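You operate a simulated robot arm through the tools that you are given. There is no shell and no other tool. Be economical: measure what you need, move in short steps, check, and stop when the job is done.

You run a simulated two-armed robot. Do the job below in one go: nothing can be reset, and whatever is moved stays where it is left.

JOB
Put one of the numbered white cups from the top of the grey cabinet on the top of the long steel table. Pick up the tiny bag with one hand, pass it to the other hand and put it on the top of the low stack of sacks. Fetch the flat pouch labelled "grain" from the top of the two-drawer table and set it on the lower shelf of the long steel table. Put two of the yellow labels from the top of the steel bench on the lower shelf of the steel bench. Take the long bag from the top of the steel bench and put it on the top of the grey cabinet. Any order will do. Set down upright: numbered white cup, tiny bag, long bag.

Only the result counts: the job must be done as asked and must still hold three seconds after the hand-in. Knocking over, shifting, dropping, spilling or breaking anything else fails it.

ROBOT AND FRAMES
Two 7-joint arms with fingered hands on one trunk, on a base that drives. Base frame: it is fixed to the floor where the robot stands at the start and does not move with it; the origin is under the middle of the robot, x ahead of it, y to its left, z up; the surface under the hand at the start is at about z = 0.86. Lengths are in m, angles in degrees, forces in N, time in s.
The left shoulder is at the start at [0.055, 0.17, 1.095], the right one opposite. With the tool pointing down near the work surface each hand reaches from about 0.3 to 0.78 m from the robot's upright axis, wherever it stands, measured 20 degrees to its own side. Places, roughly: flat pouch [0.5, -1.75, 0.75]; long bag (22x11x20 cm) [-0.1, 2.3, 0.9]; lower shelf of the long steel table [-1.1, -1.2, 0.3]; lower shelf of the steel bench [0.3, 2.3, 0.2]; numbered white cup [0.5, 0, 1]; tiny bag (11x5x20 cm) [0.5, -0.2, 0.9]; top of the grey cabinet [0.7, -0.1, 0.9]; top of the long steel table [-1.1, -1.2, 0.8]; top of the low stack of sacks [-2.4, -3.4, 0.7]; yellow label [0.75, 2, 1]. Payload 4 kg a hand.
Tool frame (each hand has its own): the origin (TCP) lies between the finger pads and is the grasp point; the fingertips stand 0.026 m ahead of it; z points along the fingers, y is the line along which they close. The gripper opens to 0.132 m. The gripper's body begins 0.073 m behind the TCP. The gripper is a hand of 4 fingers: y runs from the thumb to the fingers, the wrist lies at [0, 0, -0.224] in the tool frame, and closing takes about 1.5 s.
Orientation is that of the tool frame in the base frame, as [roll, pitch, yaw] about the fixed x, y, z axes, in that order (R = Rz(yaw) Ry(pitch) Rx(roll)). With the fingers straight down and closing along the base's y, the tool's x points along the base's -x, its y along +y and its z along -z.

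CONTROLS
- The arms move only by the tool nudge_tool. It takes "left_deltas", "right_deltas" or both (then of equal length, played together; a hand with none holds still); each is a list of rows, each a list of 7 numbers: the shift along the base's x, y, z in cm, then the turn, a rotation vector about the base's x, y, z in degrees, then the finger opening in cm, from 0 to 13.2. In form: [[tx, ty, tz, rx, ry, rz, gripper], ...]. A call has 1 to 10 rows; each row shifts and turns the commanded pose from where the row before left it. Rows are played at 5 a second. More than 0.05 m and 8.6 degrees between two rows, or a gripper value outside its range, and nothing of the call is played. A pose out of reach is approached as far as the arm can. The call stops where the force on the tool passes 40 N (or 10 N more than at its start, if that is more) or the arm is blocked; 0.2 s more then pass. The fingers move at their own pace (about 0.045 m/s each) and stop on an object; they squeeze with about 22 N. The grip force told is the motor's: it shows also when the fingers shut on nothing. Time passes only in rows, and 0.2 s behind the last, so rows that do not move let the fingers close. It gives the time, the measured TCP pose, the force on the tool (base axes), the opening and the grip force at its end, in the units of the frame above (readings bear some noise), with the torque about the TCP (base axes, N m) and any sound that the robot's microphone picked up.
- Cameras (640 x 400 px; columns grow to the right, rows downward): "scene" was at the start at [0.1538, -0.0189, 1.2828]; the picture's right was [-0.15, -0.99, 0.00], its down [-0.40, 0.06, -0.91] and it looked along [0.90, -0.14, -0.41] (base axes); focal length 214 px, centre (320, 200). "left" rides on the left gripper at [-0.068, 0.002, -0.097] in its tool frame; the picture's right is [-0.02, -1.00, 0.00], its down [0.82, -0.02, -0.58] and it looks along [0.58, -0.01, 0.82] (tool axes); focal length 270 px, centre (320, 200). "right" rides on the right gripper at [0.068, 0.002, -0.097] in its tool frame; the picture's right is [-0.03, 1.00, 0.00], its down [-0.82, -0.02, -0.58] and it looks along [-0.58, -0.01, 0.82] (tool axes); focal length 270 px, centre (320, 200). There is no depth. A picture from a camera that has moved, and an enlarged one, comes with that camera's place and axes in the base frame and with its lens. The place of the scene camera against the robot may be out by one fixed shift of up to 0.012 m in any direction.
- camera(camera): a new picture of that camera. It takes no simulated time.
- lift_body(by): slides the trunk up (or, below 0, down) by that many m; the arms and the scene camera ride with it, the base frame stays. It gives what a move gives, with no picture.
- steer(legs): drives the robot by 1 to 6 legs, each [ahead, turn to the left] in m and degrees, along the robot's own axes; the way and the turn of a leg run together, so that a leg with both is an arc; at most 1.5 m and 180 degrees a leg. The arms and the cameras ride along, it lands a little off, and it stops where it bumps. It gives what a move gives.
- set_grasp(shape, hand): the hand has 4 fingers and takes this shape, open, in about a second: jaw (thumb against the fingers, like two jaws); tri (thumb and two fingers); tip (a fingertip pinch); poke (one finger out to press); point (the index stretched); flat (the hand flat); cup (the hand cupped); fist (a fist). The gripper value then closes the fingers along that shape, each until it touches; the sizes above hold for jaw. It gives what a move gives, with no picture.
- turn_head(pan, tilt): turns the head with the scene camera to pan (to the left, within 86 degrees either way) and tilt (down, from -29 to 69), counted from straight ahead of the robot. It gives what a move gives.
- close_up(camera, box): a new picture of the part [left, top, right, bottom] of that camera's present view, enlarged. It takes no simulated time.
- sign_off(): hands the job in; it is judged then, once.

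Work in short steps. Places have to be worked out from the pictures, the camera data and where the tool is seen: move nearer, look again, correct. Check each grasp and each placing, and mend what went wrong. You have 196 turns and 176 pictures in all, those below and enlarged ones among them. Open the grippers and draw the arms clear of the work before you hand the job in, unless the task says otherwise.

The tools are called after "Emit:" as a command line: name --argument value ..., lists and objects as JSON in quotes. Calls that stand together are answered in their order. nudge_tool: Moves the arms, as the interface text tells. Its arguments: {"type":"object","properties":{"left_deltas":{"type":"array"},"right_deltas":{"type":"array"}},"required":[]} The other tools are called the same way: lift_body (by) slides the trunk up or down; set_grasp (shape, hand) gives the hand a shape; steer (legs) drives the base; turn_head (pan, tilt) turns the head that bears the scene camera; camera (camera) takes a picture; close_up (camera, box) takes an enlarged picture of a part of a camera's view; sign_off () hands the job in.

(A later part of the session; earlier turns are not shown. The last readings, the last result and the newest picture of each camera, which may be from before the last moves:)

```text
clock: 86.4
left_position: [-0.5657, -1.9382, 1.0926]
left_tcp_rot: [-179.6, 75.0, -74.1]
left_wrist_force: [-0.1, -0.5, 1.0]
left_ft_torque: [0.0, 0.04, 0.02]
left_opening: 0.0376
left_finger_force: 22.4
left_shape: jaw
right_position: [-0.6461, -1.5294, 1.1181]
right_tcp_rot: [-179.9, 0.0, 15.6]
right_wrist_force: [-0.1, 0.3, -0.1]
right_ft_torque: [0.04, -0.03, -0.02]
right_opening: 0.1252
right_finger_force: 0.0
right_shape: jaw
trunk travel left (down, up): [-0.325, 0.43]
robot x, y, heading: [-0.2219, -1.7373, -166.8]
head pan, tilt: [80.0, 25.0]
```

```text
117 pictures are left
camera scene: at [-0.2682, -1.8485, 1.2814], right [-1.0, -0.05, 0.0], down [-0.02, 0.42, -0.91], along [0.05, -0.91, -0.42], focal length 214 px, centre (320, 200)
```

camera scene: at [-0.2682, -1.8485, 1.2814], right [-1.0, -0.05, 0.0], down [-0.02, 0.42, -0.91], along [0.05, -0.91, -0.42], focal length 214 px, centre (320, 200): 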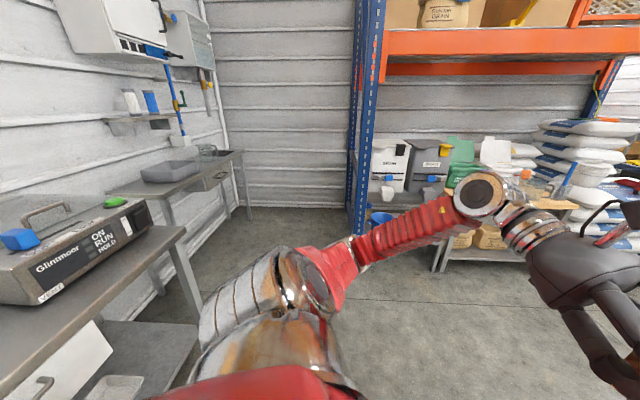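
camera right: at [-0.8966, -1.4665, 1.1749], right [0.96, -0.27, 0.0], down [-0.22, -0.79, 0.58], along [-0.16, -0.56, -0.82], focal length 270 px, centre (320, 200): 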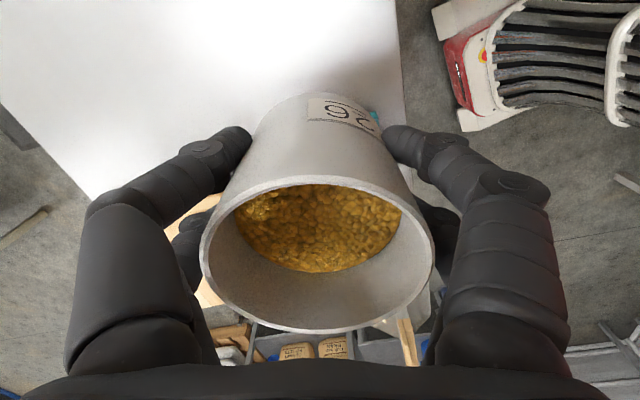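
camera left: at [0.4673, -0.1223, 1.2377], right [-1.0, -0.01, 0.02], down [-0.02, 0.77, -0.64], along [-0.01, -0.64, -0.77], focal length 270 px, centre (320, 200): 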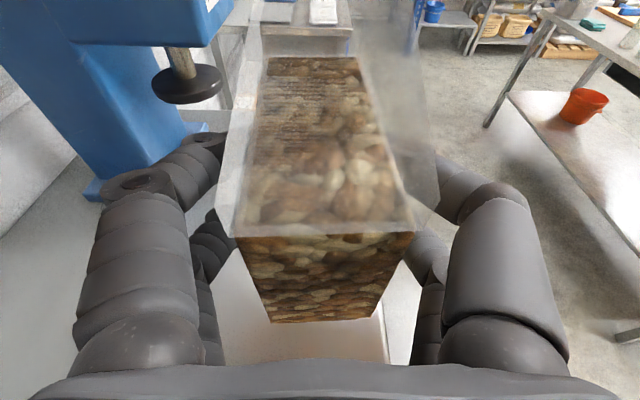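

The low stack is at about [-2.2,-3.3], past the end of the table. I'll drive around the table corner and look again.

Emit:
steer --legs '[[0, 55], [0.95, 0], [0, -40]]'

Emit:
turn_head --pan 0 --tilt 20

Emit:
camera --camera "scene"

```text
clock: 89.4
left_position: [-0.2744, -2.1378, 1.0927]
left_tcp_rot: [-178.8, 75.1, -20.9]
left_wrist_force: [-0.7, -0.8, -0.7]
left_ft_torque: [-0.01, 0.0, -0.02]
left_opening: 0.0384
left_finger_force: 21.8
left_shape: jaw
right_position: [-0.6467, -1.953, 1.1172]
right_tcp_rot: [179.9, -0.1, 68.2]
right_wrist_force: [-0.3, -0.6, -0.5]
right_ft_torque: [0.01, -0.04, -0.01]
right_opening: 0.1249
right_finger_force: 0.0
right_shape: jaw
trunk travel left (down, up): [-0.325, 0.43]
robot x, y, heading: [-0.2658, -1.7206, -113.1]
head pan, tilt: [80.0, 25.0]
stopped in leg 1: the robot was blocked; the commanded pose is now the measured one
```

```text
clock: 90.9
left_position: [-0.2728, -2.1356, 1.0938]
left_tcp_rot: [-179.4, 75.1, -21.4]
left_wrist_force: [0.3, 0.4, 0.5]
left_ft_torque: [0.01, -0.02, 0.03]
left_opening: 0.0383
left_finger_force: 22.0
left_shape: jaw
right_position: [-0.6465, -1.9527, 1.1179]
right_tcp_rot: [179.9, -0.1, 68.1]
right_wrist_force: [0.2, -0.5, 0.1]
right_ft_torque: [0.0, -0.02, 0.01]
right_opening: 0.1251
right_finger_force: 0.0
right_shape: jaw
trunk travel left (down, up): [-0.325, 0.43]
robot x, y, heading: [-0.2644, -1.7202, -113.3]
head pan, tilt: [0.0, 20.0]
```

```text
116 pictures are left
camera scene: at [-0.3187, -1.8658, 1.2894], right [-0.92, 0.39, 0.0], down [0.13, 0.32, -0.94], along [-0.37, -0.86, -0.34], focal length 214 px, centre (320, 200)
```

scene: 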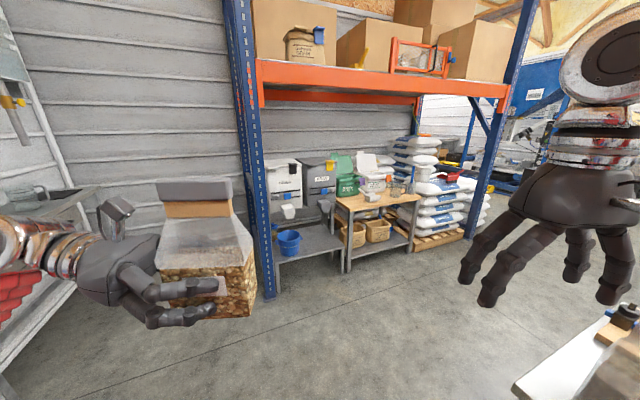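

Continuing forward along this heading, then turning right toward the stack.

Emit:
steer --legs '[[0.85, 0], [0, -45]]'

Emit:
turn_head --pan 25 --tilt 20

Emit:
camera --camera "scene"

```text
clock: 97.8
left_position: [-0.8814, -2.804, 1.0939]
left_tcp_rot: [-179.2, 75.1, -64.3]
left_wrist_force: [-0.1, -0.6, 0.9]
left_ft_torque: [0.0, -0.01, -0.02]
left_opening: 0.0384
left_finger_force: 22.0
left_shape: jaw
right_position: [-1.0269, -2.4132, 1.1167]
right_tcp_rot: [-180.0, -0.1, 25.1]
right_wrist_force: [-0.2, -0.5, -0.8]
right_ft_torque: [-0.02, -0.02, -0.02]
right_opening: 0.1254
right_finger_force: 0.1
right_shape: jaw
trunk travel left (down, up): [-0.325, 0.43]
robot x, y, heading: [-0.5711, -2.5391, -155.9]
head pan, tilt: [0.0, 20.0]
```

```text
clock: 98.7
left_position: [-0.8802, -2.8018, 1.094]
left_tcp_rot: [-179.1, 74.9, -64.4]
left_wrist_force: [0.1, -0.2, -0.8]
left_ft_torque: [-0.03, -0.03, 0.0]
left_opening: 0.0376
left_finger_force: 22.3
left_shape: jaw
right_position: [-1.0279, -2.4122, 1.1175]
right_tcp_rot: [179.9, -0.1, 25.1]
right_wrist_force: [-0.3, 0.2, -0.1]
right_ft_torque: [-0.05, -0.02, -0.01]
right_opening: 0.125
right_finger_force: 0.1
right_shape: jaw
trunk travel left (down, up): [-0.325, 0.43]
robot x, y, heading: [-0.5718, -2.5379, -155.6]
head pan, tilt: [25.0, 20.0]
```

```text
115 pictures are left
camera scene: at [-0.6847, -2.6392, 1.2894], right [-0.75, 0.66, 0.0], down [0.23, 0.26, -0.94], along [-0.62, -0.71, -0.34], focal length 214 px, centre (320, 200)
```

scene: 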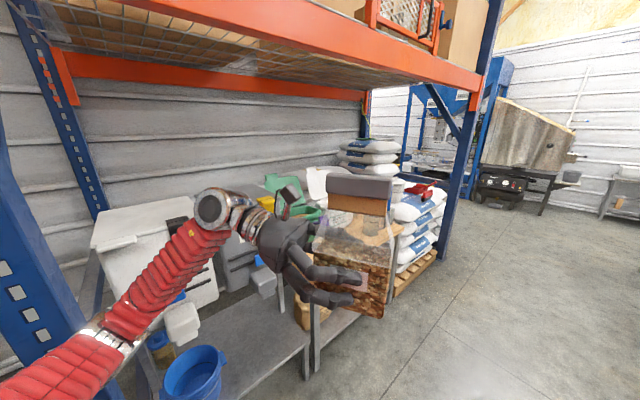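

The stack sits under the rack, front at y≈-3.2, x≈-2.4. I'll drive parallel to the rack (heading 180°) keeping y≈-2.5.

Emit:
steer --legs '[[0, -25], [1.0, 0], [0.75, 0]]'

Emit:
turn_head --pan 55 --tilt 35

Emit:
camera --camera "scene"

```text
clock: 109.0
left_position: [-2.7005, -2.619, 1.0935]
left_tcp_rot: [-179.1, 75.0, -89.2]
left_wrist_force: [-0.3, 0.1, -0.2]
left_ft_torque: [-0.02, 0.0, -0.02]
left_opening: 0.0374
left_finger_force: 21.8
left_shape: jaw
right_position: [-2.6677, -2.2024, 1.1185]
right_tcp_rot: [179.9, -0.1, 0.1]
right_wrist_force: [-0.6, 0.6, -0.6]
right_ft_torque: [-0.02, 0.04, 0.03]
right_opening: 0.1249
right_finger_force: 0.0
right_shape: jaw
trunk travel left (down, up): [-0.325, 0.43]
robot x, y, heading: [-2.3097, -2.5076, 179.0]
head pan, tilt: [25.0, 20.0]
```

```text
clock: 110.0
left_position: [-2.6981, -2.6179, 1.0944]
left_tcp_rot: [-179.2, 75.0, -89.2]
left_wrist_force: [0.6, -0.4, -0.2]
left_ft_torque: [-0.03, -0.04, 0.04]
left_opening: 0.0377
left_finger_force: 22.0
left_shape: jaw
right_position: [-2.6674, -2.202, 1.1194]
right_tcp_rot: [179.8, -0.1, 0.2]
right_wrist_force: [0.7, 0.5, 0.4]
right_ft_torque: [0.0, 0.0, 0.03]
right_opening: 0.1248
right_finger_force: 0.0
right_shape: jaw
trunk travel left (down, up): [-0.325, 0.43]
robot x, y, heading: [-2.3091, -2.5093, 179.2]
head pan, tilt: [55.0, 35.0]
```

```text
114 pictures are left
camera scene: at [-2.4164, -2.5847, 1.2656], right [-0.81, 0.59, 0.0], down [0.34, 0.46, -0.82], along [-0.48, -0.66, -0.57], focal length 214 px, centre (320, 200)
```

scene: 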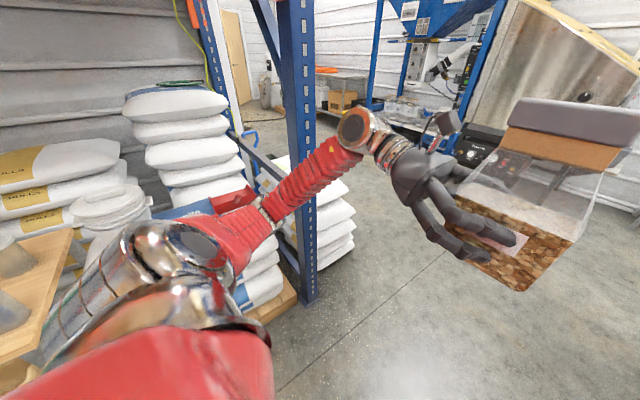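

Turning left to face the stack (heading -90°).

Emit:
steer --legs '[[0, 45], [0, 46]]'

Emit:
turn_head --pan -8 --tilt 35

Emit:
camera --camera "scene"

```text
clock: 113.2
left_position: [-2.4932, -2.869, 1.0934]
left_tcp_rot: [-178.9, 74.9, -41.5]
left_wrist_force: [-1.4, -0.6, -0.3]
left_ft_torque: [0.02, -0.02, 0.01]
left_opening: 0.0377
left_finger_force: 22.4
left_shape: jaw
right_position: [-2.778, -2.5656, 1.1208]
right_tcp_rot: [179.8, -0.3, 47.5]
right_wrist_force: [-0.6, 0.6, -0.2]
right_ft_torque: [0.03, -0.03, 0.01]
right_opening: 0.1247
right_finger_force: 0.1
right_shape: jaw
trunk travel left (down, up): [-0.325, 0.43]
robot x, y, heading: [-2.3397, -2.477, -133.6]
head pan, tilt: [55.0, 35.0]
stopped in leg 2: the robot was blocked; the commanded pose is now the measured one
```

```text
clock: 114.5
left_position: [-2.4926, -2.868, 1.0945]
left_tcp_rot: [-179.1, 75.0, -41.9]
left_wrist_force: [0.1, 0.1, 0.3]
left_ft_torque: [-0.03, -0.06, -0.02]
left_opening: 0.0376
left_finger_force: 21.9
left_shape: jaw
right_position: [-2.7783, -2.5642, 1.119]
right_tcp_rot: [179.8, -0.1, 47.4]
right_wrist_force: [-0.2, 0.2, -0.6]
right_ft_torque: [-0.03, -0.01, 0.0]
right_opening: 0.1249
right_finger_force: 0.0
right_shape: jaw
trunk travel left (down, up): [-0.325, 0.43]
robot x, y, heading: [-2.3444, -2.4826, -133.6]
head pan, tilt: [-8.0, 35.0]
```

```text
113 pictures are left
camera scene: at [-2.4452, -2.5821, 1.2655], right [-0.62, 0.79, 0.0], down [0.45, 0.36, -0.82], along [-0.64, -0.51, -0.57], focal length 214 px, centre (320, 200)
```

scene: 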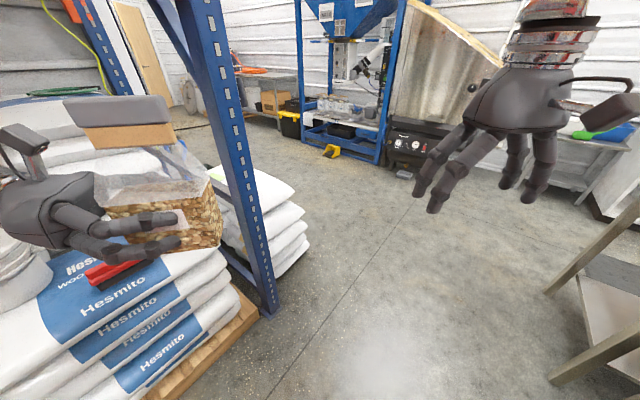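

Blocked at -134°. Looking left to see whether the elbow touches something.

Emit:
turn_head --pan 60 --tilt 40

Emit:
camera --camera "scene"

```text
clock: 115.9
left_position: [-2.493, -2.8684, 1.0949]
left_tcp_rot: [-179.1, 75.0, -41.9]
left_wrist_force: [-0.2, 0.2, -0.5]
left_ft_torque: [-0.02, -0.02, -0.01]
left_opening: 0.0378
left_finger_force: 21.8
left_shape: jaw
right_position: [-2.7772, -2.5659, 1.1194]
right_tcp_rot: [179.8, -0.1, 47.4]
right_wrist_force: [-1.2, 1.0, 1.0]
right_ft_torque: [0.03, 0.0, 0.04]
right_opening: 0.1247
right_finger_force: 0.0
right_shape: jaw
trunk travel left (down, up): [-0.325, 0.43]
robot x, y, heading: [-2.3394, -2.4799, -134.0]
head pan, tilt: [60.0, 40.0]
```

```text
112 pictures are left
camera scene: at [-2.3524, -2.6092, 1.258], right [-0.96, -0.28, 0.0], down [-0.18, 0.62, -0.77], along [0.21, -0.74, -0.64], focal length 214 px, centre (320, 200)
```

scene: 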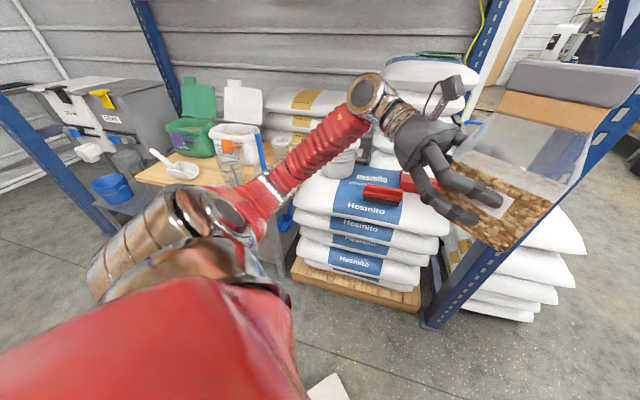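

The stack top is visible: free area at about [-2.27,-3.33], with a red sealer at the right and a roll behind it. I'll swing the left hand to point forward (elbow tucks in) while keeping the bag upright.

Emit:
nudge_tool --left_deltas '[[-0.8, -0.8, 0, 0, 0, 8.5, 0], [-0.8, -0.8, 0, 0, 0, 8.5, 0], [-0.8, -0.8, 0, 0, 0, 8.5, 0], [-0.8, -0.8, 0, 0, 0, 8.5, 0], [-0.8, -0.8, 0, 0, 0, 8.5, 0], [-0.8, -0.8, 0, 0, 0, 8.5, 0], [-0.8, -0.8, 0, 0, 0, 8.5, 0], [-0.8, -0.8, 0, 0, 0, 8.5, 0], [-0.8, -0.8, 0, 0, 0, 8.5, 0], [-0.8, -0.8, 0, 0, 0, 8.5, 0]]'

Emit:
turn_head --pan 20 --tilt 35

Emit:
camera --camera "scene"

```text
clock: 118.1
left_position: [-2.5983, -2.984, 1.1056]
left_tcp_rot: [-179.2, 75.0, 43.2]
left_wrist_force: [0.3, -0.5, -0.1]
left_ft_torque: [0.04, -0.01, 0.04]
left_opening: 0.0377
left_finger_force: 21.8
left_shape: jaw
left hand out of reach, approached as far as the arm can: row 5, 6, 7, 8
right_position: [-2.7782, -2.5634, 1.1179]
right_tcp_rot: [179.8, -0.2, 47.4]
right_wrist_force: [-0.5, 0.0, 0.4]
right_ft_torque: [0.01, 0.01, -0.01]
right_opening: 0.125
right_finger_force: 0.1
right_shape: jaw
trunk travel left (down, up): [-0.325, 0.43]
robot x, y, heading: [-2.3402, -2.479, -133.6]
head pan, tilt: [60.0, 40.0]
```

```text
clock: 119.2
left_position: [-2.597, -2.9834, 1.1054]
left_tcp_rot: [-179.3, 74.9, 42.9]
left_wrist_force: [0.3, -0.7, -0.1]
left_ft_torque: [0.02, -0.04, 0.02]
left_opening: 0.0378
left_finger_force: 22.3
left_shape: jaw
right_position: [-2.7773, -2.5635, 1.1209]
right_tcp_rot: [179.8, -0.1, 47.4]
right_wrist_force: [0.0, -0.5, 0.5]
right_ft_torque: [0.02, 0.01, 0.0]
right_opening: 0.1249
right_finger_force: 0.1
right_shape: jaw
trunk travel left (down, up): [-0.325, 0.43]
robot x, y, heading: [-2.342, -2.4783, -133.8]
head pan, tilt: [20.0, 35.0]
```

```text
111 pictures are left
camera scene: at [-2.4117, -2.6082, 1.2655], right [-0.92, 0.4, 0.0], down [0.23, 0.53, -0.82], along [-0.33, -0.75, -0.57], focal length 214 px, centre (320, 200)
```

scene: 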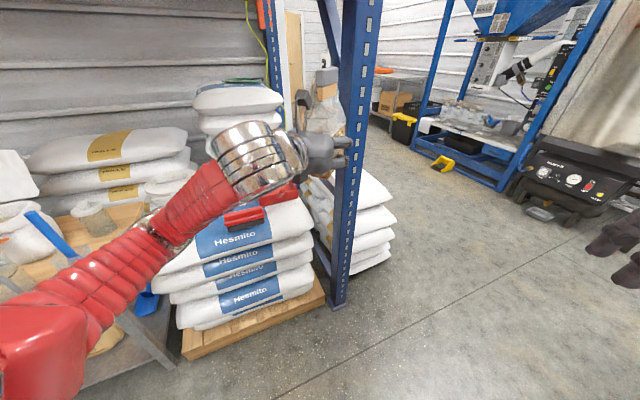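

Hand now points forward. Retrying the left turn toward the stack.

Emit:
steer --legs '[[0, 38]]'

Emit:
turn_head --pan -10 --tilt 38

Emit:
camera --camera "scene"

Emit:
camera --camera "left"

```text
clock: 121.6
left_position: [-2.2296, -3.0387, 1.1053]
left_tcp_rot: [-179.3, 75.0, 81.3]
left_wrist_force: [0.2, -1.4, 0.3]
left_ft_torque: [0.02, -0.01, -0.02]
left_opening: 0.0378
left_finger_force: 22.0
left_shape: jaw
right_position: [-2.6323, -2.8217, 1.1203]
right_tcp_rot: [179.9, -0.2, 85.7]
right_wrist_force: [-0.1, -0.1, -1.2]
right_ft_torque: [0.0, 0.0, 0.0]
right_opening: 0.125
right_finger_force: 0.1
right_shape: jaw
trunk travel left (down, up): [-0.325, 0.43]
robot x, y, heading: [-2.3816, -2.4791, -95.8]
head pan, tilt: [20.0, 35.0]
```

```text
clock: 122.5
left_position: [-2.2296, -3.0381, 1.1052]
left_tcp_rot: [-179.1, 75.0, 81.3]
left_wrist_force: [0.0, -0.1, 0.1]
left_ft_torque: [0.02, 0.0, -0.04]
left_opening: 0.0375
left_finger_force: 22.0
left_shape: jaw
right_position: [-2.6313, -2.8224, 1.1205]
right_tcp_rot: [179.9, -0.1, 85.7]
right_wrist_force: [0.9, -0.4, -0.4]
right_ft_torque: [0.04, 0.03, -0.02]
right_opening: 0.1251
right_finger_force: 0.0
right_shape: jaw
trunk travel left (down, up): [-0.325, 0.43]
robot x, y, heading: [-2.3769, -2.4831, -95.5]
head pan, tilt: [-10.0, 38.0]
```

```text
110 pictures are left
camera scene: at [-2.4012, -2.6269, 1.2609], right [-0.96, 0.27, 0.0], down [0.17, 0.59, -0.79], along [-0.21, -0.76, -0.62], focal length 214 px, centre (320, 200)
```

scene: 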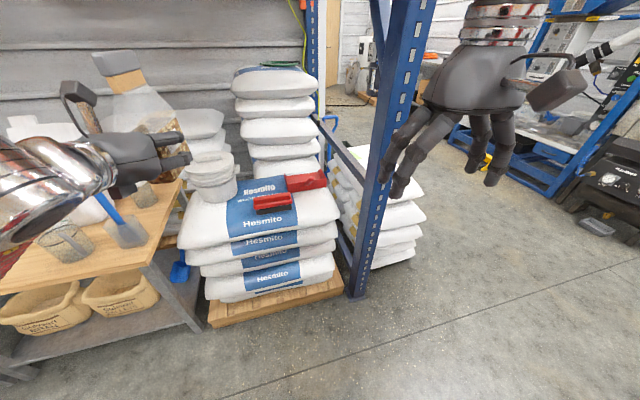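

```text
109 pictures are left
camera left: at [-2.2129, -2.9654, 1.1966], right [-0.99, 0.16, 0.03], down [0.1, 0.76, -0.64], along [-0.12, -0.63, -0.77], focal length 270 px, centre (320, 200)
```

left: 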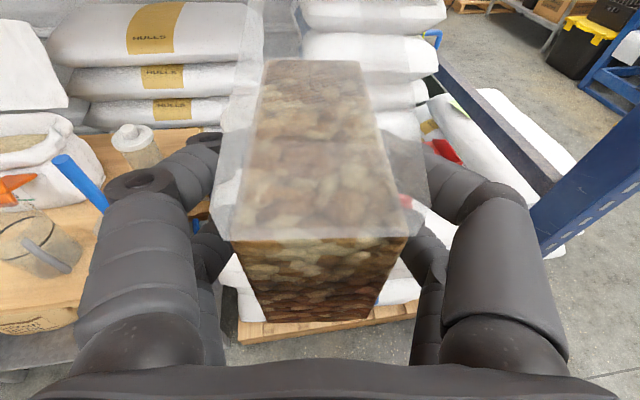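

I can see the free front-left area of the stack (target bag centre [-2.26,-3.31]) between pot and sealer. Driving 0.15 m closer first.

Emit:
steer --legs '[[0.15, 0]]'

Emit:
camera --camera "scene"

```text
clock: 123.9
left_position: [-2.2462, -3.1921, 1.105]
left_tcp_rot: [-179.3, 74.7, 81.3]
left_wrist_force: [0.2, -0.7, 0.4]
left_ft_torque: [0.05, 0.03, 0.03]
left_opening: 0.0376
left_finger_force: 21.9
left_shape: jaw
right_position: [-2.6479, -2.9772, 1.1197]
right_tcp_rot: [179.7, -0.3, 85.8]
right_wrist_force: [0.0, -1.0, 0.9]
right_ft_torque: [0.02, 0.0, 0.03]
right_opening: 0.1251
right_finger_force: 0.0
right_shape: jaw
trunk travel left (down, up): [-0.325, 0.43]
robot x, y, heading: [-2.3906, -2.6324, -96.0]
head pan, tilt: [-10.0, 38.0]
```

```text
108 pictures are left
camera scene: at [-2.4182, -2.7819, 1.2607], right [-0.96, 0.27, 0.0], down [0.17, 0.59, -0.79], along [-0.22, -0.76, -0.62], focal length 214 px, centre (320, 200)
```

scene: 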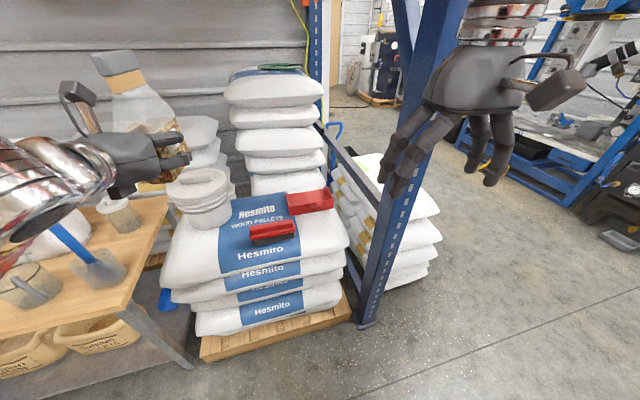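

Better target: bag centre about [-2.215,-3.335], in front of the pot. Moving the bag above it.

Emit:
nudge_tool --left_deltas '[[0.6, -3, 0, 0, 0, 0, 0], [0.6, -3, 0, 0, 0, 0, 0], [0.6, -3, 0, 0, 0, 0, 0], [0.6, -2, 0, 0, 0, 0, 0], [0.5, -1.3, 0, 0, 0, 0, 0]]'

Emit:
lift_body --by -0.24

Emit:
camera --camera "scene"

Emit:
camera --camera "left"

```text
clock: 125.1
left_position: [-2.2182, -3.3154, 1.1063]
left_tcp_rot: [-179.3, 74.9, 81.2]
left_wrist_force: [0.0, -0.3, -0.5]
left_ft_torque: [0.01, 0.0, 0.0]
left_opening: 0.0376
left_finger_force: 22.2
left_shape: jaw
right_position: [-2.6474, -2.9751, 1.1203]
right_tcp_rot: [179.8, -0.3, 85.7]
right_wrist_force: [-0.9, -0.3, -0.1]
right_ft_torque: [-0.02, -0.02, -0.02]
right_opening: 0.1249
right_finger_force: 0.0
right_shape: jaw
trunk travel left (down, up): [-0.325, 0.43]
robot x, y, heading: [-2.39, -2.6355, -95.9]
head pan, tilt: [-10.0, 38.0]
```

```text
clock: 127.6
left_position: [-2.2167, -3.3146, 0.8655]
left_tcp_rot: [-179.4, 74.9, 81.1]
left_wrist_force: [0.1, 1.0, -0.2]
left_ft_torque: [0.06, 0.0, -0.02]
left_opening: 0.0373
left_finger_force: 22.3
left_shape: jaw
right_position: [-2.648, -2.9741, 0.8807]
right_tcp_rot: [179.8, -0.1, 85.6]
right_wrist_force: [0.4, 0.3, -0.3]
right_ft_torque: [-0.04, 0.02, -0.02]
right_opening: 0.125
right_finger_force: 0.0
right_shape: jaw
trunk travel left (down, up): [-0.085, 0.67]
robot x, y, heading: [-2.3934, -2.6329, -95.9]
head pan, tilt: [-10.0, 38.0]
```

```text
107 pictures are left
camera scene: at [-2.429, -2.8867, 1.0087], right [-0.96, 0.27, 0.0], down [0.17, 0.59, -0.79], along [-0.22, -0.76, -0.62], focal length 214 px, centre (320, 200)
```

scene: 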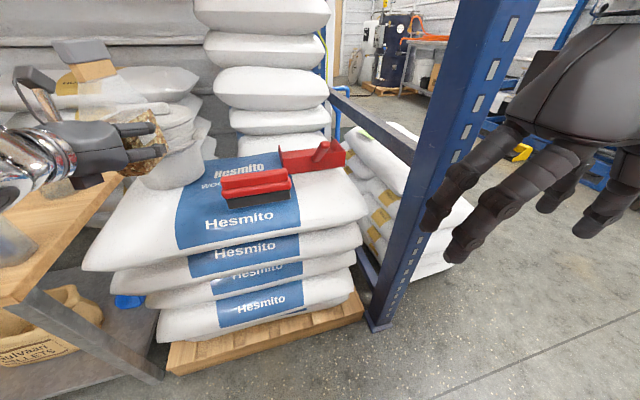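

```text
106 pictures are left
camera left: at [-2.2005, -3.2414, 0.9578], right [-0.99, 0.16, 0.03], down [0.1, 0.76, -0.64], along [-0.12, -0.63, -0.77], focal length 270 px, centre (320, 200)
```

left: 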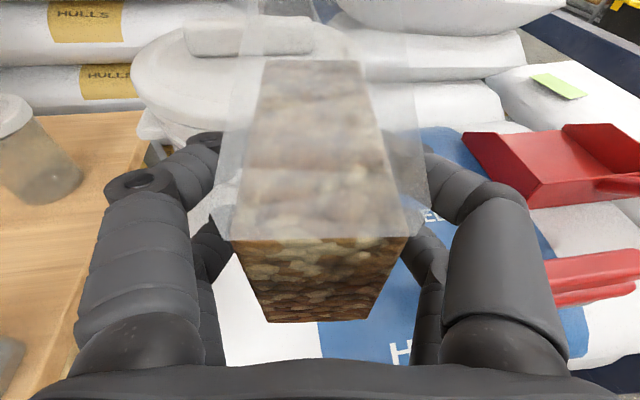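

Bag is over free sack surface ~5 cm clear of the pot. Lowering the trunk a further 8 cm.

Emit:
lift_body --by -0.08

Emit:
close_up --camera "scene" --box '[0, 60, 400, 310]'

```text
clock: 128.8
left_position: [-2.2166, -3.3151, 0.7875]
left_tcp_rot: [-179.5, 75.0, 81.1]
left_wrist_force: [-0.9, -0.6, 0.4]
left_ft_torque: [0.02, 0.0, -0.02]
left_opening: 0.0373
left_finger_force: 22.3
left_shape: jaw
right_position: [-2.6477, -2.9738, 0.801]
right_tcp_rot: [179.8, -0.1, 85.7]
right_wrist_force: [0.4, -0.1, 1.4]
right_ft_torque: [-0.03, 0.0, -0.01]
right_opening: 0.1251
right_finger_force: 0.2
right_shape: jaw
trunk travel left (down, up): [-0.005, 0.75]
robot x, y, heading: [-2.3981, -2.6328, -95.8]
head pan, tilt: [-10.0, 38.0]
```

```text
1.60 times, centred on (200, 185) of scene
camera zoom: at [-2.4336, -2.9304, 0.9205], right [-0.96, 0.27, 0.0], down [0.17, 0.59, -0.79], along [-0.22, -0.76, -0.62], focal length 343 px, centre (512, 224)
```

zoom: 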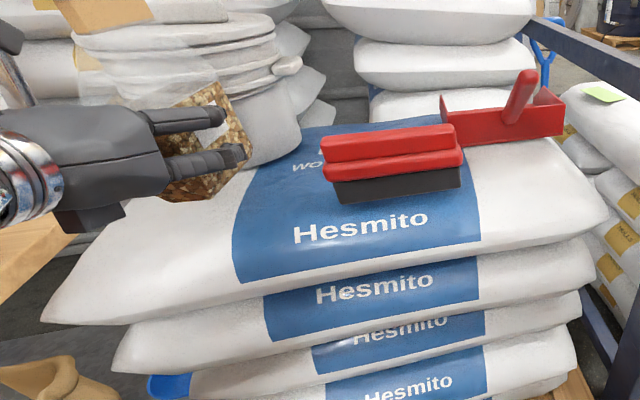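

Close to the sack surface. Lowering in small steps with the left hand.

Emit:
nudge_tool --left_deltas '[[0, 0, -0.8, 0, 0, 0, 0], [0, 0, -0.6, 0, 0, 0, 0], [0, 0, -0.4, 0, 0, 0, 0], [0, 0, 0, 0, 0, 0, 0]]'

Emit:
nudge_tool --left_deltas '[[0, 0, -0.4, 0, 0, 0, 0], [0, 0, -0.3, 0, 0, 0, 0], [0, 0, 0, 0, 0, 0, 0]]'

Emit:
close_up --camera "scene" --box '[40, 80, 280, 230]'

```text
clock: 129.8
left_position: [-2.2187, -3.315, 0.7681]
left_tcp_rot: [-179.4, 75.0, 81.2]
left_wrist_force: [-0.3, 0.7, -0.7]
left_ft_torque: [0.01, 0.01, 0.02]
left_opening: 0.0377
left_finger_force: 22.6
left_shape: jaw
right_position: [-2.648, -2.9738, 0.8004]
right_tcp_rot: [179.8, -0.2, 85.8]
right_wrist_force: [-0.6, 0.5, 0.3]
right_ft_torque: [-0.02, 0.0, 0.0]
right_opening: 0.1251
right_finger_force: 0.2
right_shape: jaw
trunk travel left (down, up): [-0.005, 0.75]
robot x, y, heading: [-2.3906, -2.6368, -96.2]
head pan, tilt: [-10.0, 38.0]
```

```text
clock: 130.6
left_position: [-2.2171, -3.3153, 0.7602]
left_tcp_rot: [-179.3, 74.9, 81.2]
left_wrist_force: [-0.3, 0.3, 0.6]
left_ft_torque: [0.0, 0.01, -0.01]
left_opening: 0.0375
left_finger_force: 22.0
left_shape: jaw
right_position: [-2.6483, -2.9743, 0.8005]
right_tcp_rot: [179.8, -0.2, 85.7]
right_wrist_force: [-0.7, -0.3, 0.2]
right_ft_torque: [0.01, 0.0, 0.05]
right_opening: 0.1253
right_finger_force: 0.2
right_shape: jaw
trunk travel left (down, up): [-0.005, 0.75]
robot x, y, heading: [-2.3936, -2.6316, -95.8]
head pan, tilt: [-10.0, 38.0]
```

```text
2.67 times, centred on (160, 155) of scene
camera zoom: at [-2.4336, -2.9309, 0.9202], right [-0.96, 0.27, 0.0], down [0.17, 0.59, -0.79], along [-0.22, -0.76, -0.62], focal length 572 px, centre (747, 320)
```

zoom: 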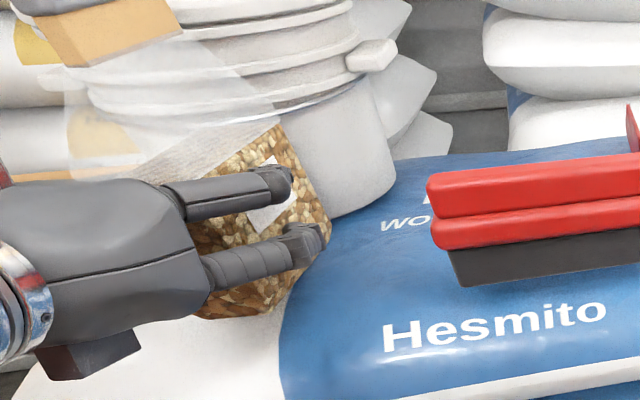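

No contact yet; continuing in 3–4 mm steps.

Emit:
nudge_tool --left_deltas '[[0, 0, -0.4, 0, 0, 0, 0], [0, 0, -0.4, 0, 0, 0, 0], [0, 0, 0, 0, 0, 0, 0]]'

Emit:
nudge_tool --left_deltas '[[0, 0, -0.4, 0, 0, 0, 0], [0, 0, -0.3, 0, 0, 0, 0], [0, 0, 0, 0, 0, 0, 0]]'

Emit:
close_up --camera "scene" --box '[40, 80, 280, 230]'

```text
clock: 131.4
left_position: [-2.2171, -3.3145, 0.7534]
left_tcp_rot: [-179.5, 75.0, 81.2]
left_wrist_force: [0.2, -0.7, 0.7]
left_ft_torque: [-0.03, -0.09, 0.01]
left_opening: 0.0374
left_finger_force: 21.9
left_shape: jaw
right_position: [-2.6488, -2.9746, 0.7997]
right_tcp_rot: [179.8, -0.2, 85.6]
right_wrist_force: [-0.2, 0.7, 0.3]
right_ft_torque: [0.02, -0.01, -0.01]
right_opening: 0.125
right_finger_force: 0.2
right_shape: jaw
trunk travel left (down, up): [-0.005, 0.75]
robot x, y, heading: [-2.3927, -2.6307, -95.9]
head pan, tilt: [-10.0, 38.0]
```

```text
clock: 132.2
left_position: [-2.2172, -3.314, 0.7516]
left_tcp_rot: [-179.5, 75.6, 81.0]
left_wrist_force: [-3.6, -8.4, 31.4]
left_ft_torque: [-0.51, -0.31, -0.14]
left_opening: 0.0374
left_finger_force: 21.9
left_shape: jaw
right_position: [-2.649, -2.9737, 0.8014]
right_tcp_rot: [179.8, 0.0, 85.7]
right_wrist_force: [-0.3, -0.2, 0.5]
right_ft_torque: [0.01, 0.01, 0.0]
right_opening: 0.1252
right_finger_force: 0.1
right_shape: jaw
trunk travel left (down, up): [-0.005, 0.75]
robot x, y, heading: [-2.3894, -2.6319, -95.7]
head pan, tilt: [-10.0, 38.0]
```

```text
2.67 times, centred on (160, 155) of scene
camera zoom: at [-2.4344, -2.9287, 0.9213], right [-0.96, 0.27, 0.0], down [0.17, 0.59, -0.79], along [-0.22, -0.76, -0.62], focal length 572 px, centre (747, 320)
```

zoom: 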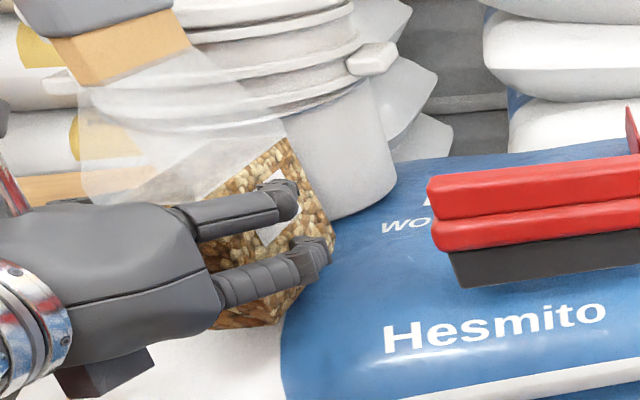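

Firm contact, centred. Easing up 2 mm and then opening gradually.

Emit:
nudge_tool --left_deltas '[[0, 0, 0.25, 0, 0, 0, 0], [0, 0, 0, 0, 0, 0, 0], [0, 0, 0, 0, 0, 0, 4.5], [0, 0, 0, 0, 0, 0, 5.5], [0, 0, 0, 0, 0, 0, 6.5], [0, 0, 0, 0, 0, 0, 7.5], [0, 0, 0, 0, 0, 0, 8.5], [0, 0, 0, 0, 0, 0, 8.5]]'

Emit:
close_up --camera "scene" --box '[0, 40, 320, 240]'

Emit:
camera --camera "left"

```text
clock: 134.0
left_position: [-2.2159, -3.3146, 0.749]
left_tcp_rot: [-179.2, 74.9, 81.1]
left_wrist_force: [0.7, -0.3, -0.1]
left_ft_torque: [0.0, 0.03, 0.02]
left_opening: 0.0847
left_finger_force: 0.0
left_shape: jaw
right_position: [-2.6483, -2.9743, 0.7996]
right_tcp_rot: [179.8, -0.2, 85.7]
right_wrist_force: [-0.1, -0.8, 0.3]
right_ft_torque: [0.01, 0.0, 0.01]
right_opening: 0.125
right_finger_force: 0.1
right_shape: jaw
trunk travel left (down, up): [-0.005, 0.75]
robot x, y, heading: [-2.3907, -2.6367, -96.0]
head pan, tilt: [-10.0, 38.0]
```

```text
2.00 times, centred on (160, 140) of scene
camera zoom: at [-2.4336, -2.9307, 0.9202], right [-0.96, 0.27, 0.0], down [0.17, 0.59, -0.79], along [-0.22, -0.76, -0.62], focal length 429 px, centre (640, 320)
```

zoom: 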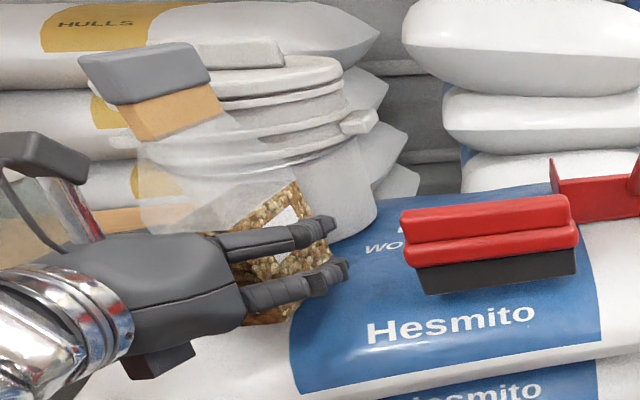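

```text
101 pictures are left
camera left: at [-2.2001, -3.2417, 0.8398], right [-0.99, 0.16, 0.03], down [0.1, 0.76, -0.64], along [-0.12, -0.63, -0.77], focal length 270 px, centre (320, 200)
```

left: 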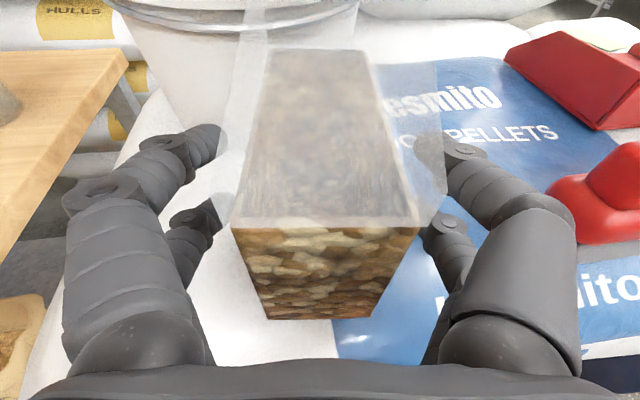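

Bag stands on its own. Withdrawing the left hand straight back.

Emit:
nudge_tool --left_deltas '[[0.2, 1.5, 0, 0, 0, 0, 9.5], [0.4, 2.5, 0, 0, 0, 0, 10], [0.5, 3, 0, 0, 0, 0, 10], [0.5, 3, 0, 0, 0, 0, 10], [0.5, 3, 0, 0, 0, 0, 10], [0.5, 3, 0, 0, 0, 0, 10], [0.5, 3, 0, 0, 0, 0, 10]]'

Emit:
camera --camera "scene"

Emit:
camera --camera "left"

```text
clock: 135.6
left_position: [-2.1912, -3.2939, 0.7747]
left_tcp_rot: [-179.4, 74.9, 81.2]
left_wrist_force: [-1.5, 0.3, 0.5]
left_ft_torque: [-0.03, -0.04, 0.01]
left_opening: 0.0997
left_finger_force: 0.1
left_shape: jaw
left hand out of reach, approached as far as the arm can: row 2, 3, 4, 5, 6, 7
right_position: [-2.6489, -2.9743, 0.8001]
right_tcp_rot: [179.8, -0.3, 85.7]
right_wrist_force: [-0.6, 0.3, 0.3]
right_ft_torque: [-0.01, 0.02, 0.0]
right_opening: 0.1251
right_finger_force: 0.0
right_shape: jaw
trunk travel left (down, up): [-0.005, 0.75]
robot x, y, heading: [-2.3898, -2.6358, -95.8]
head pan, tilt: [-10.0, 38.0]
```

```text
100 pictures are left
camera scene: at [-2.4337, -2.9307, 0.9202], right [-0.96, 0.27, 0.0], down [0.17, 0.59, -0.79], along [-0.22, -0.76, -0.62], focal length 214 px, centre (320, 200)
```

scene: 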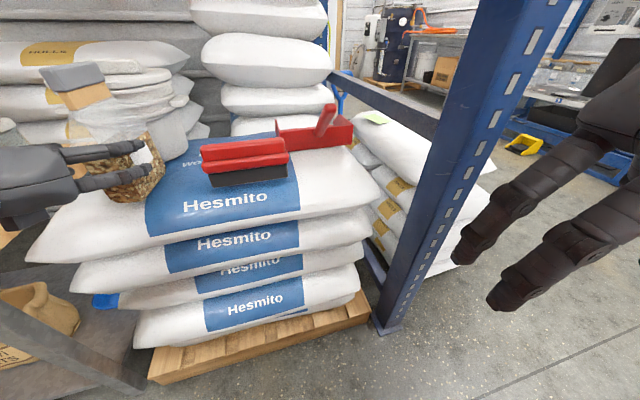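

```text
99 pictures are left
camera left: at [-2.1749, -3.2209, 0.8653], right [-0.99, 0.16, 0.03], down [0.1, 0.76, -0.64], along [-0.12, -0.63, -0.77], focal length 270 px, centre (320, 200)
```

left: 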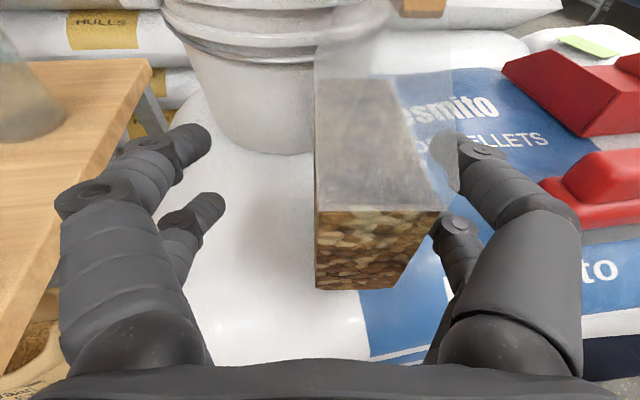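

The arm can't fold back further; I'll re-centre the fingers around the bag and back out with the base instead.

Emit:
nudge_tool --left_deltas '[[-1.2, 0, 0, 0, 0, 0, 11.5], [-1.2, 0, 0, 0, 0, 0, 13], [0, 0, 0, 0, 0, 0, 13]]'

Emit:
camera --camera "left"

```text
clock: 136.4
left_position: [-2.2163, -3.2958, 0.775]
left_tcp_rot: [-179.4, 75.0, 81.1]
left_wrist_force: [0.9, 0.5, 0.3]
left_ft_torque: [0.02, 0.03, -0.01]
left_opening: 0.1297
left_finger_force: 0.0
left_shape: jaw
right_position: [-2.6488, -2.9756, 0.7998]
right_tcp_rot: [179.8, -0.2, 85.7]
right_wrist_force: [0.7, 1.1, 0.0]
right_ft_torque: [0.0, 0.03, 0.0]
right_opening: 0.125
right_finger_force: 0.1
right_shape: jaw
trunk travel left (down, up): [-0.005, 0.75]
robot x, y, heading: [-2.3906, -2.6364, -95.8]
head pan, tilt: [-10.0, 38.0]
```

```text
98 pictures are left
camera left: at [-2.2001, -3.2209, 0.8659], right [-0.99, 0.16, 0.03], down [0.1, 0.76, -0.64], along [-0.12, -0.63, -0.77], focal length 270 px, centre (320, 200)
```

left: 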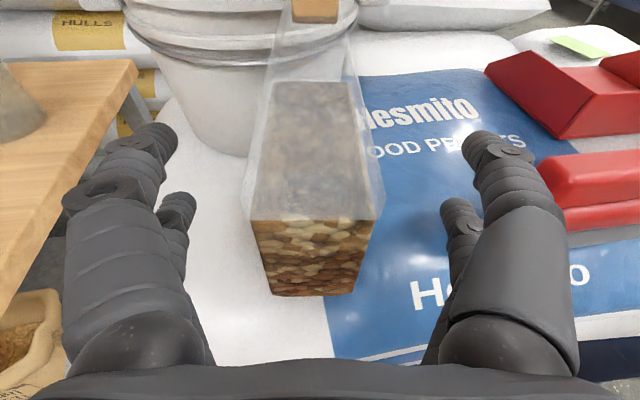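

Centred with plenty of clearance. Backing the base out 0.2 m.

Emit:
steer --legs '[[-0.2, 0]]'

Emit:
camera --camera "scene"

Emit:
camera --camera "left"

```text
clock: 138.0
left_position: [-2.1984, -3.0936, 0.7748]
left_tcp_rot: [-179.3, 74.9, 81.0]
left_wrist_force: [0.3, 0.7, -0.2]
left_ft_torque: [0.0, 0.04, 0.01]
left_opening: 0.13
left_finger_force: 0.0
left_shape: jaw
right_position: [-2.629, -2.7737, 0.8]
right_tcp_rot: [179.7, -0.2, 85.4]
right_wrist_force: [-0.5, -0.1, -0.1]
right_ft_torque: [0.01, 0.01, 0.02]
right_opening: 0.125
right_finger_force: 0.0
right_shape: jaw
trunk travel left (down, up): [-0.005, 0.75]
robot x, y, heading: [-2.3693, -2.4328, -96.1]
head pan, tilt: [-10.0, 38.0]
```

```text
97 pictures are left
camera scene: at [-2.4138, -2.73, 0.9203], right [-0.96, 0.28, 0.0], down [0.17, 0.59, -0.79], along [-0.22, -0.76, -0.62], focal length 214 px, centre (320, 200)
```

scene: 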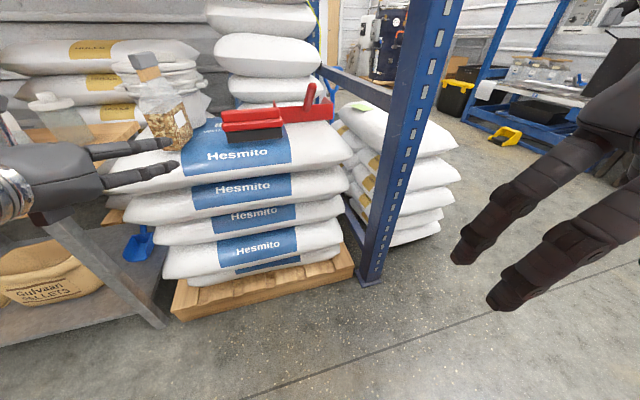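

```text
96 pictures are left
camera left: at [-2.1812, -3.0211, 0.8659], right [-0.99, 0.16, 0.03], down [0.11, 0.76, -0.64], along [-0.12, -0.63, -0.77], focal length 270 px, centre (320, 200)
```

left: 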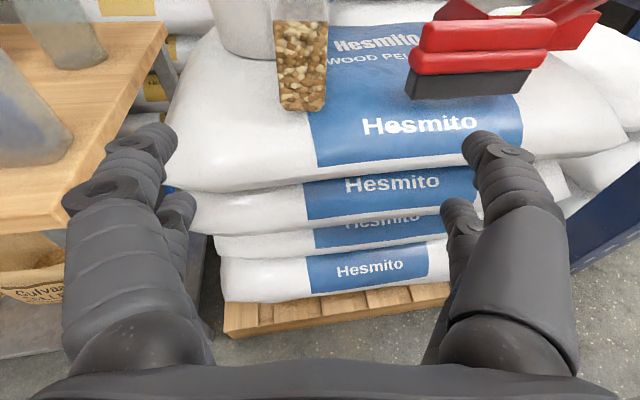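

The bag stands on the stack. Raising the trunk, then folding the left hand to point down.

Emit:
lift_body --by 0.325

Emit:
nudge_tool --left_deltas '[[0.2, 2, 0, 8.3, -0.87, 0, 10], [0.2, 2, 0, 8.3, -0.87, 0, 10], [0.2, 2, 0, 8.3, -0.87, 0, 10], [0.2, 2, 0, 8.3, -0.87, 0, 10], [0.2, 2, 0, 8.3, -0.87, 0, 10], [0.2, 2, 0, 8.3, -0.87, 0, 10], [0.2, 2, 0, 8.3, -0.87, 0, 10], [0.2, 2, 0, 8.3, -0.87, 0, 10], [0.2, 2, 0, 8.3, -0.87, 0, 10]]'

Emit:
camera --camera "scene"

```text
clock: 141.2
left_position: [-2.1966, -3.0944, 1.1]
left_tcp_rot: [-179.5, 74.8, 80.9]
left_wrist_force: [-0.1, -0.1, -1.0]
left_ft_torque: [0.01, 0.0, -0.01]
left_opening: 0.1299
left_finger_force: 0.0
left_shape: jaw
right_position: [-2.629, -2.7732, 1.1252]
right_tcp_rot: [180.0, -0.2, 85.4]
right_wrist_force: [-0.4, 1.1, 0.6]
right_ft_torque: [0.01, -0.01, 0.01]
right_opening: 0.1249
right_finger_force: 0.1
right_shape: jaw
trunk travel left (down, up): [-0.33, 0.425]
robot x, y, heading: [-2.3755, -2.4337, -96.0]
head pan, tilt: [-10.0, 38.0]
```

```text
clock: 143.2
left_position: [-2.1812, -2.9147, 1.1015]
left_tcp_rot: [-176.4, -0.4, 83.3]
left_wrist_force: [-0.1, -0.1, 0.2]
left_ft_torque: [0.0, 0.03, -0.03]
left_opening: 0.1003
left_finger_force: 0.0
left_shape: jaw
right_position: [-2.6273, -2.7725, 1.1267]
right_tcp_rot: [179.7, -0.1, 85.5]
right_wrist_force: [-0.6, 0.0, -0.3]
right_ft_torque: [0.01, 0.01, -0.02]
right_opening: 0.1249
right_finger_force: 0.1
right_shape: jaw
trunk travel left (down, up): [-0.33, 0.425]
robot x, y, heading: [-2.3684, -2.4337, -96.2]
head pan, tilt: [-10.0, 38.0]
```

```text
95 pictures are left
camera scene: at [-2.3976, -2.5777, 1.2661], right [-0.96, 0.28, 0.0], down [0.17, 0.59, -0.79], along [-0.22, -0.76, -0.62], focal length 214 px, centre (320, 200)
```

scene: 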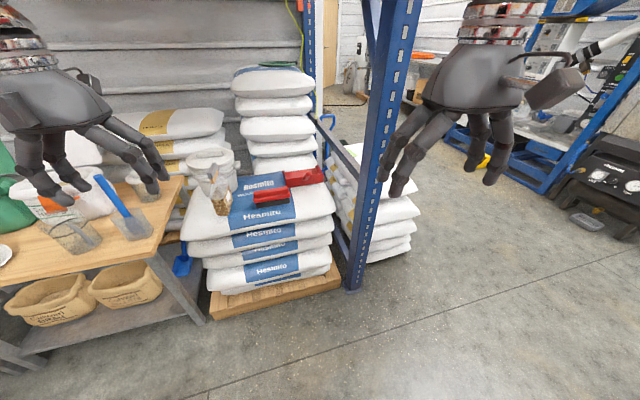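

Bag is placed. Now to the pouch: turning to face +x and driving back along the rack aisle.

Emit:
steer --legs '[[0, 96], [1.1, 0], [0.95, 0]]'

Emit:
turn_head --pan 10 --tilt 25

Emit:
camera --camera "scene"

```text
clock: 146.0
left_position: [-1.8929, -2.6327, 1.1012]
left_tcp_rot: [-176.4, -0.3, 129.3]
left_wrist_force: [0.3, -0.5, -0.2]
left_ft_torque: [0.02, -0.02, 0.03]
left_opening: 0.1001
left_finger_force: 0.1
left_shape: jaw
right_position: [-2.3064, -2.8569, 1.1255]
right_tcp_rot: [179.6, -0.4, 131.7]
right_wrist_force: [0.1, -1.7, -0.1]
right_ft_torque: [0.1, 0.05, 0.0]
right_opening: 0.1248
right_finger_force: 0.1
right_shape: jaw
trunk travel left (down, up): [-0.33, 0.425]
robot x, y, heading: [-2.4077, -2.4557, -48.4]
head pan, tilt: [-10.0, 38.0]
stopped in leg 1: the robot was blocked; the commanded pose is now the measured one
```

```text
clock: 146.9
left_position: [-1.893, -2.6312, 1.1014]
left_tcp_rot: [-176.4, -0.1, 129.2]
left_wrist_force: [0.7, -0.2, -0.4]
left_ft_torque: [-0.01, -0.01, 0.01]
left_opening: 0.0999
left_finger_force: 0.1
left_shape: jaw
right_position: [-2.3082, -2.8561, 1.1272]
right_tcp_rot: [179.7, -0.1, 131.6]
right_wrist_force: [-0.3, 0.6, 0.5]
right_ft_torque: [0.04, -0.02, 0.02]
right_opening: 0.125
right_finger_force: 0.1
right_shape: jaw
trunk travel left (down, up): [-0.33, 0.425]
robot x, y, heading: [-2.4059, -2.4611, -48.1]
head pan, tilt: [10.0, 25.0]
```

```text
94 pictures are left
camera scene: at [-2.2929, -2.5649, 1.2863], right [-0.62, -0.78, 0.0], down [-0.33, 0.26, -0.91], along [0.71, -0.56, -0.42], focal length 214 px, centre (320, 200)
```

scene: 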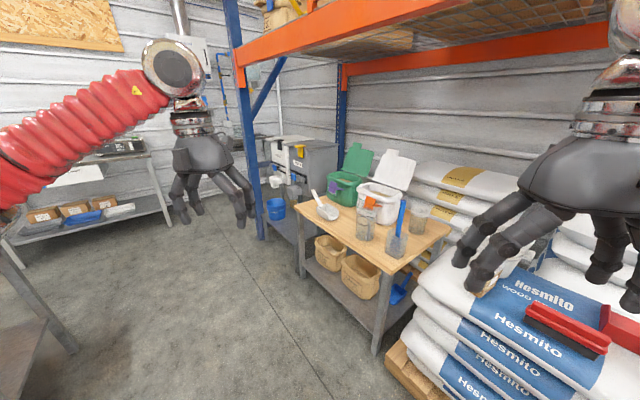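

Continuing the turn; nothing seems to be touched.

Emit:
steer --legs '[[0, 48]]'

Emit:
steer --legs '[[1.1, 0], [0.95, 0]]'

Emit:
turn_head --pan 40 --tilt 25

Emit:
camera --camera "scene"

```text
clock: 149.4
left_position: [-1.9082, -2.2297, 1.1015]
left_tcp_rot: [-176.4, -0.2, 173.4]
left_wrist_force: [0.3, -0.1, -0.4]
left_ft_torque: [0.08, 0.06, -0.03]
left_opening: 0.1002
left_finger_force: 0.0
left_shape: jaw
right_position: [-2.0511, -2.6782, 1.126]
right_tcp_rot: [179.3, -0.4, 175.7]
right_wrist_force: [1.5, -1.1, 0.0]
right_ft_torque: [0.08, 0.07, 0.0]
right_opening: 0.1251
right_finger_force: 0.0
right_shape: jaw
trunk travel left (down, up): [-0.33, 0.425]
robot x, y, heading: [-2.4057, -2.5048, -3.1]
head pan, tilt: [10.0, 25.0]
stopped in leg 1: the robot was blocked; the commanded pose is now the measured one
```

```text
clock: 159.9
left_position: [0.1449, -2.299, 1.1036]
left_tcp_rot: [-176.4, -0.2, 174.5]
left_wrist_force: [-0.2, -0.4, 0.9]
left_ft_torque: [0.03, 0.01, 0.0]
left_opening: 0.1
left_finger_force: 0.1
left_shape: jaw
right_position: [0.0128, -2.7494, 1.128]
right_tcp_rot: [179.5, -0.1, 177.0]
right_wrist_force: [0.3, 0.2, -0.1]
right_ft_torque: [0.0, -0.02, -0.02]
right_opening: 0.1251
right_finger_force: 0.0
right_shape: jaw
trunk travel left (down, up): [-0.33, 0.425]
robot x, y, heading: [-0.3434, -2.5857, -2.1]
head pan, tilt: [10.0, 25.0]
```

```text
clock: 160.8
left_position: [0.1449, -2.2991, 1.1044]
left_tcp_rot: [-176.3, 0.0, 174.5]
left_wrist_force: [0.1, -0.5, -0.1]
left_ft_torque: [-0.03, 0.02, -0.01]
left_opening: 0.1004
left_finger_force: 0.0
left_shape: jaw
right_position: [0.0131, -2.7488, 1.1291]
right_tcp_rot: [179.5, 0.0, 177.0]
right_wrist_force: [0.2, 0.1, -0.2]
right_ft_torque: [0.0, 0.0, 0.0]
right_opening: 0.1251
right_finger_force: 0.0
right_shape: jaw
trunk travel left (down, up): [-0.33, 0.425]
robot x, y, heading: [-0.342, -2.5814, -2.1]
head pan, tilt: [40.0, 25.0]
```

```text
93 pictures are left
camera scene: at [-0.2086, -2.5338, 1.2864], right [0.62, -0.79, 0.0], down [-0.33, -0.26, -0.91], along [0.71, 0.56, -0.42], focal length 214 px, centre (320, 200)
```

scene: 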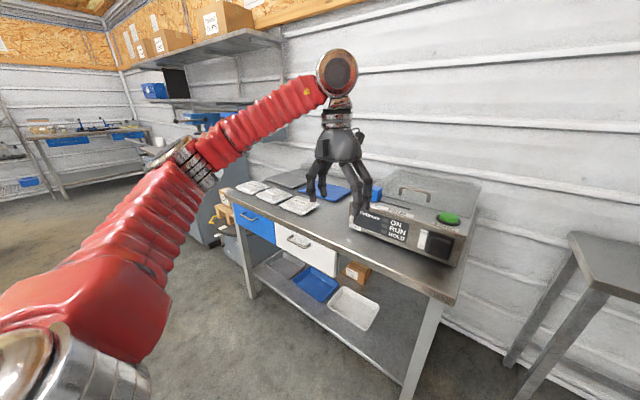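

I see three flat pouches on the two-drawer table. Zooming to read labels.

Emit:
close_up --camera "scene" --box '[215, 165, 375, 265]'

```text
4.00 times, centred on (295, 215) of scene
camera zoom: at [-0.2086, -2.5338, 1.2864], right [0.62, -0.79, 0.0], down [-0.33, -0.26, -0.91], along [0.71, 0.56, -0.42], focal length 858 px, centre (420, 140)
```

zoom: 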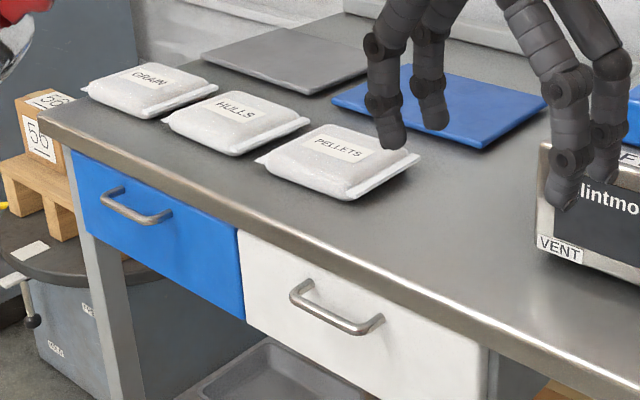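

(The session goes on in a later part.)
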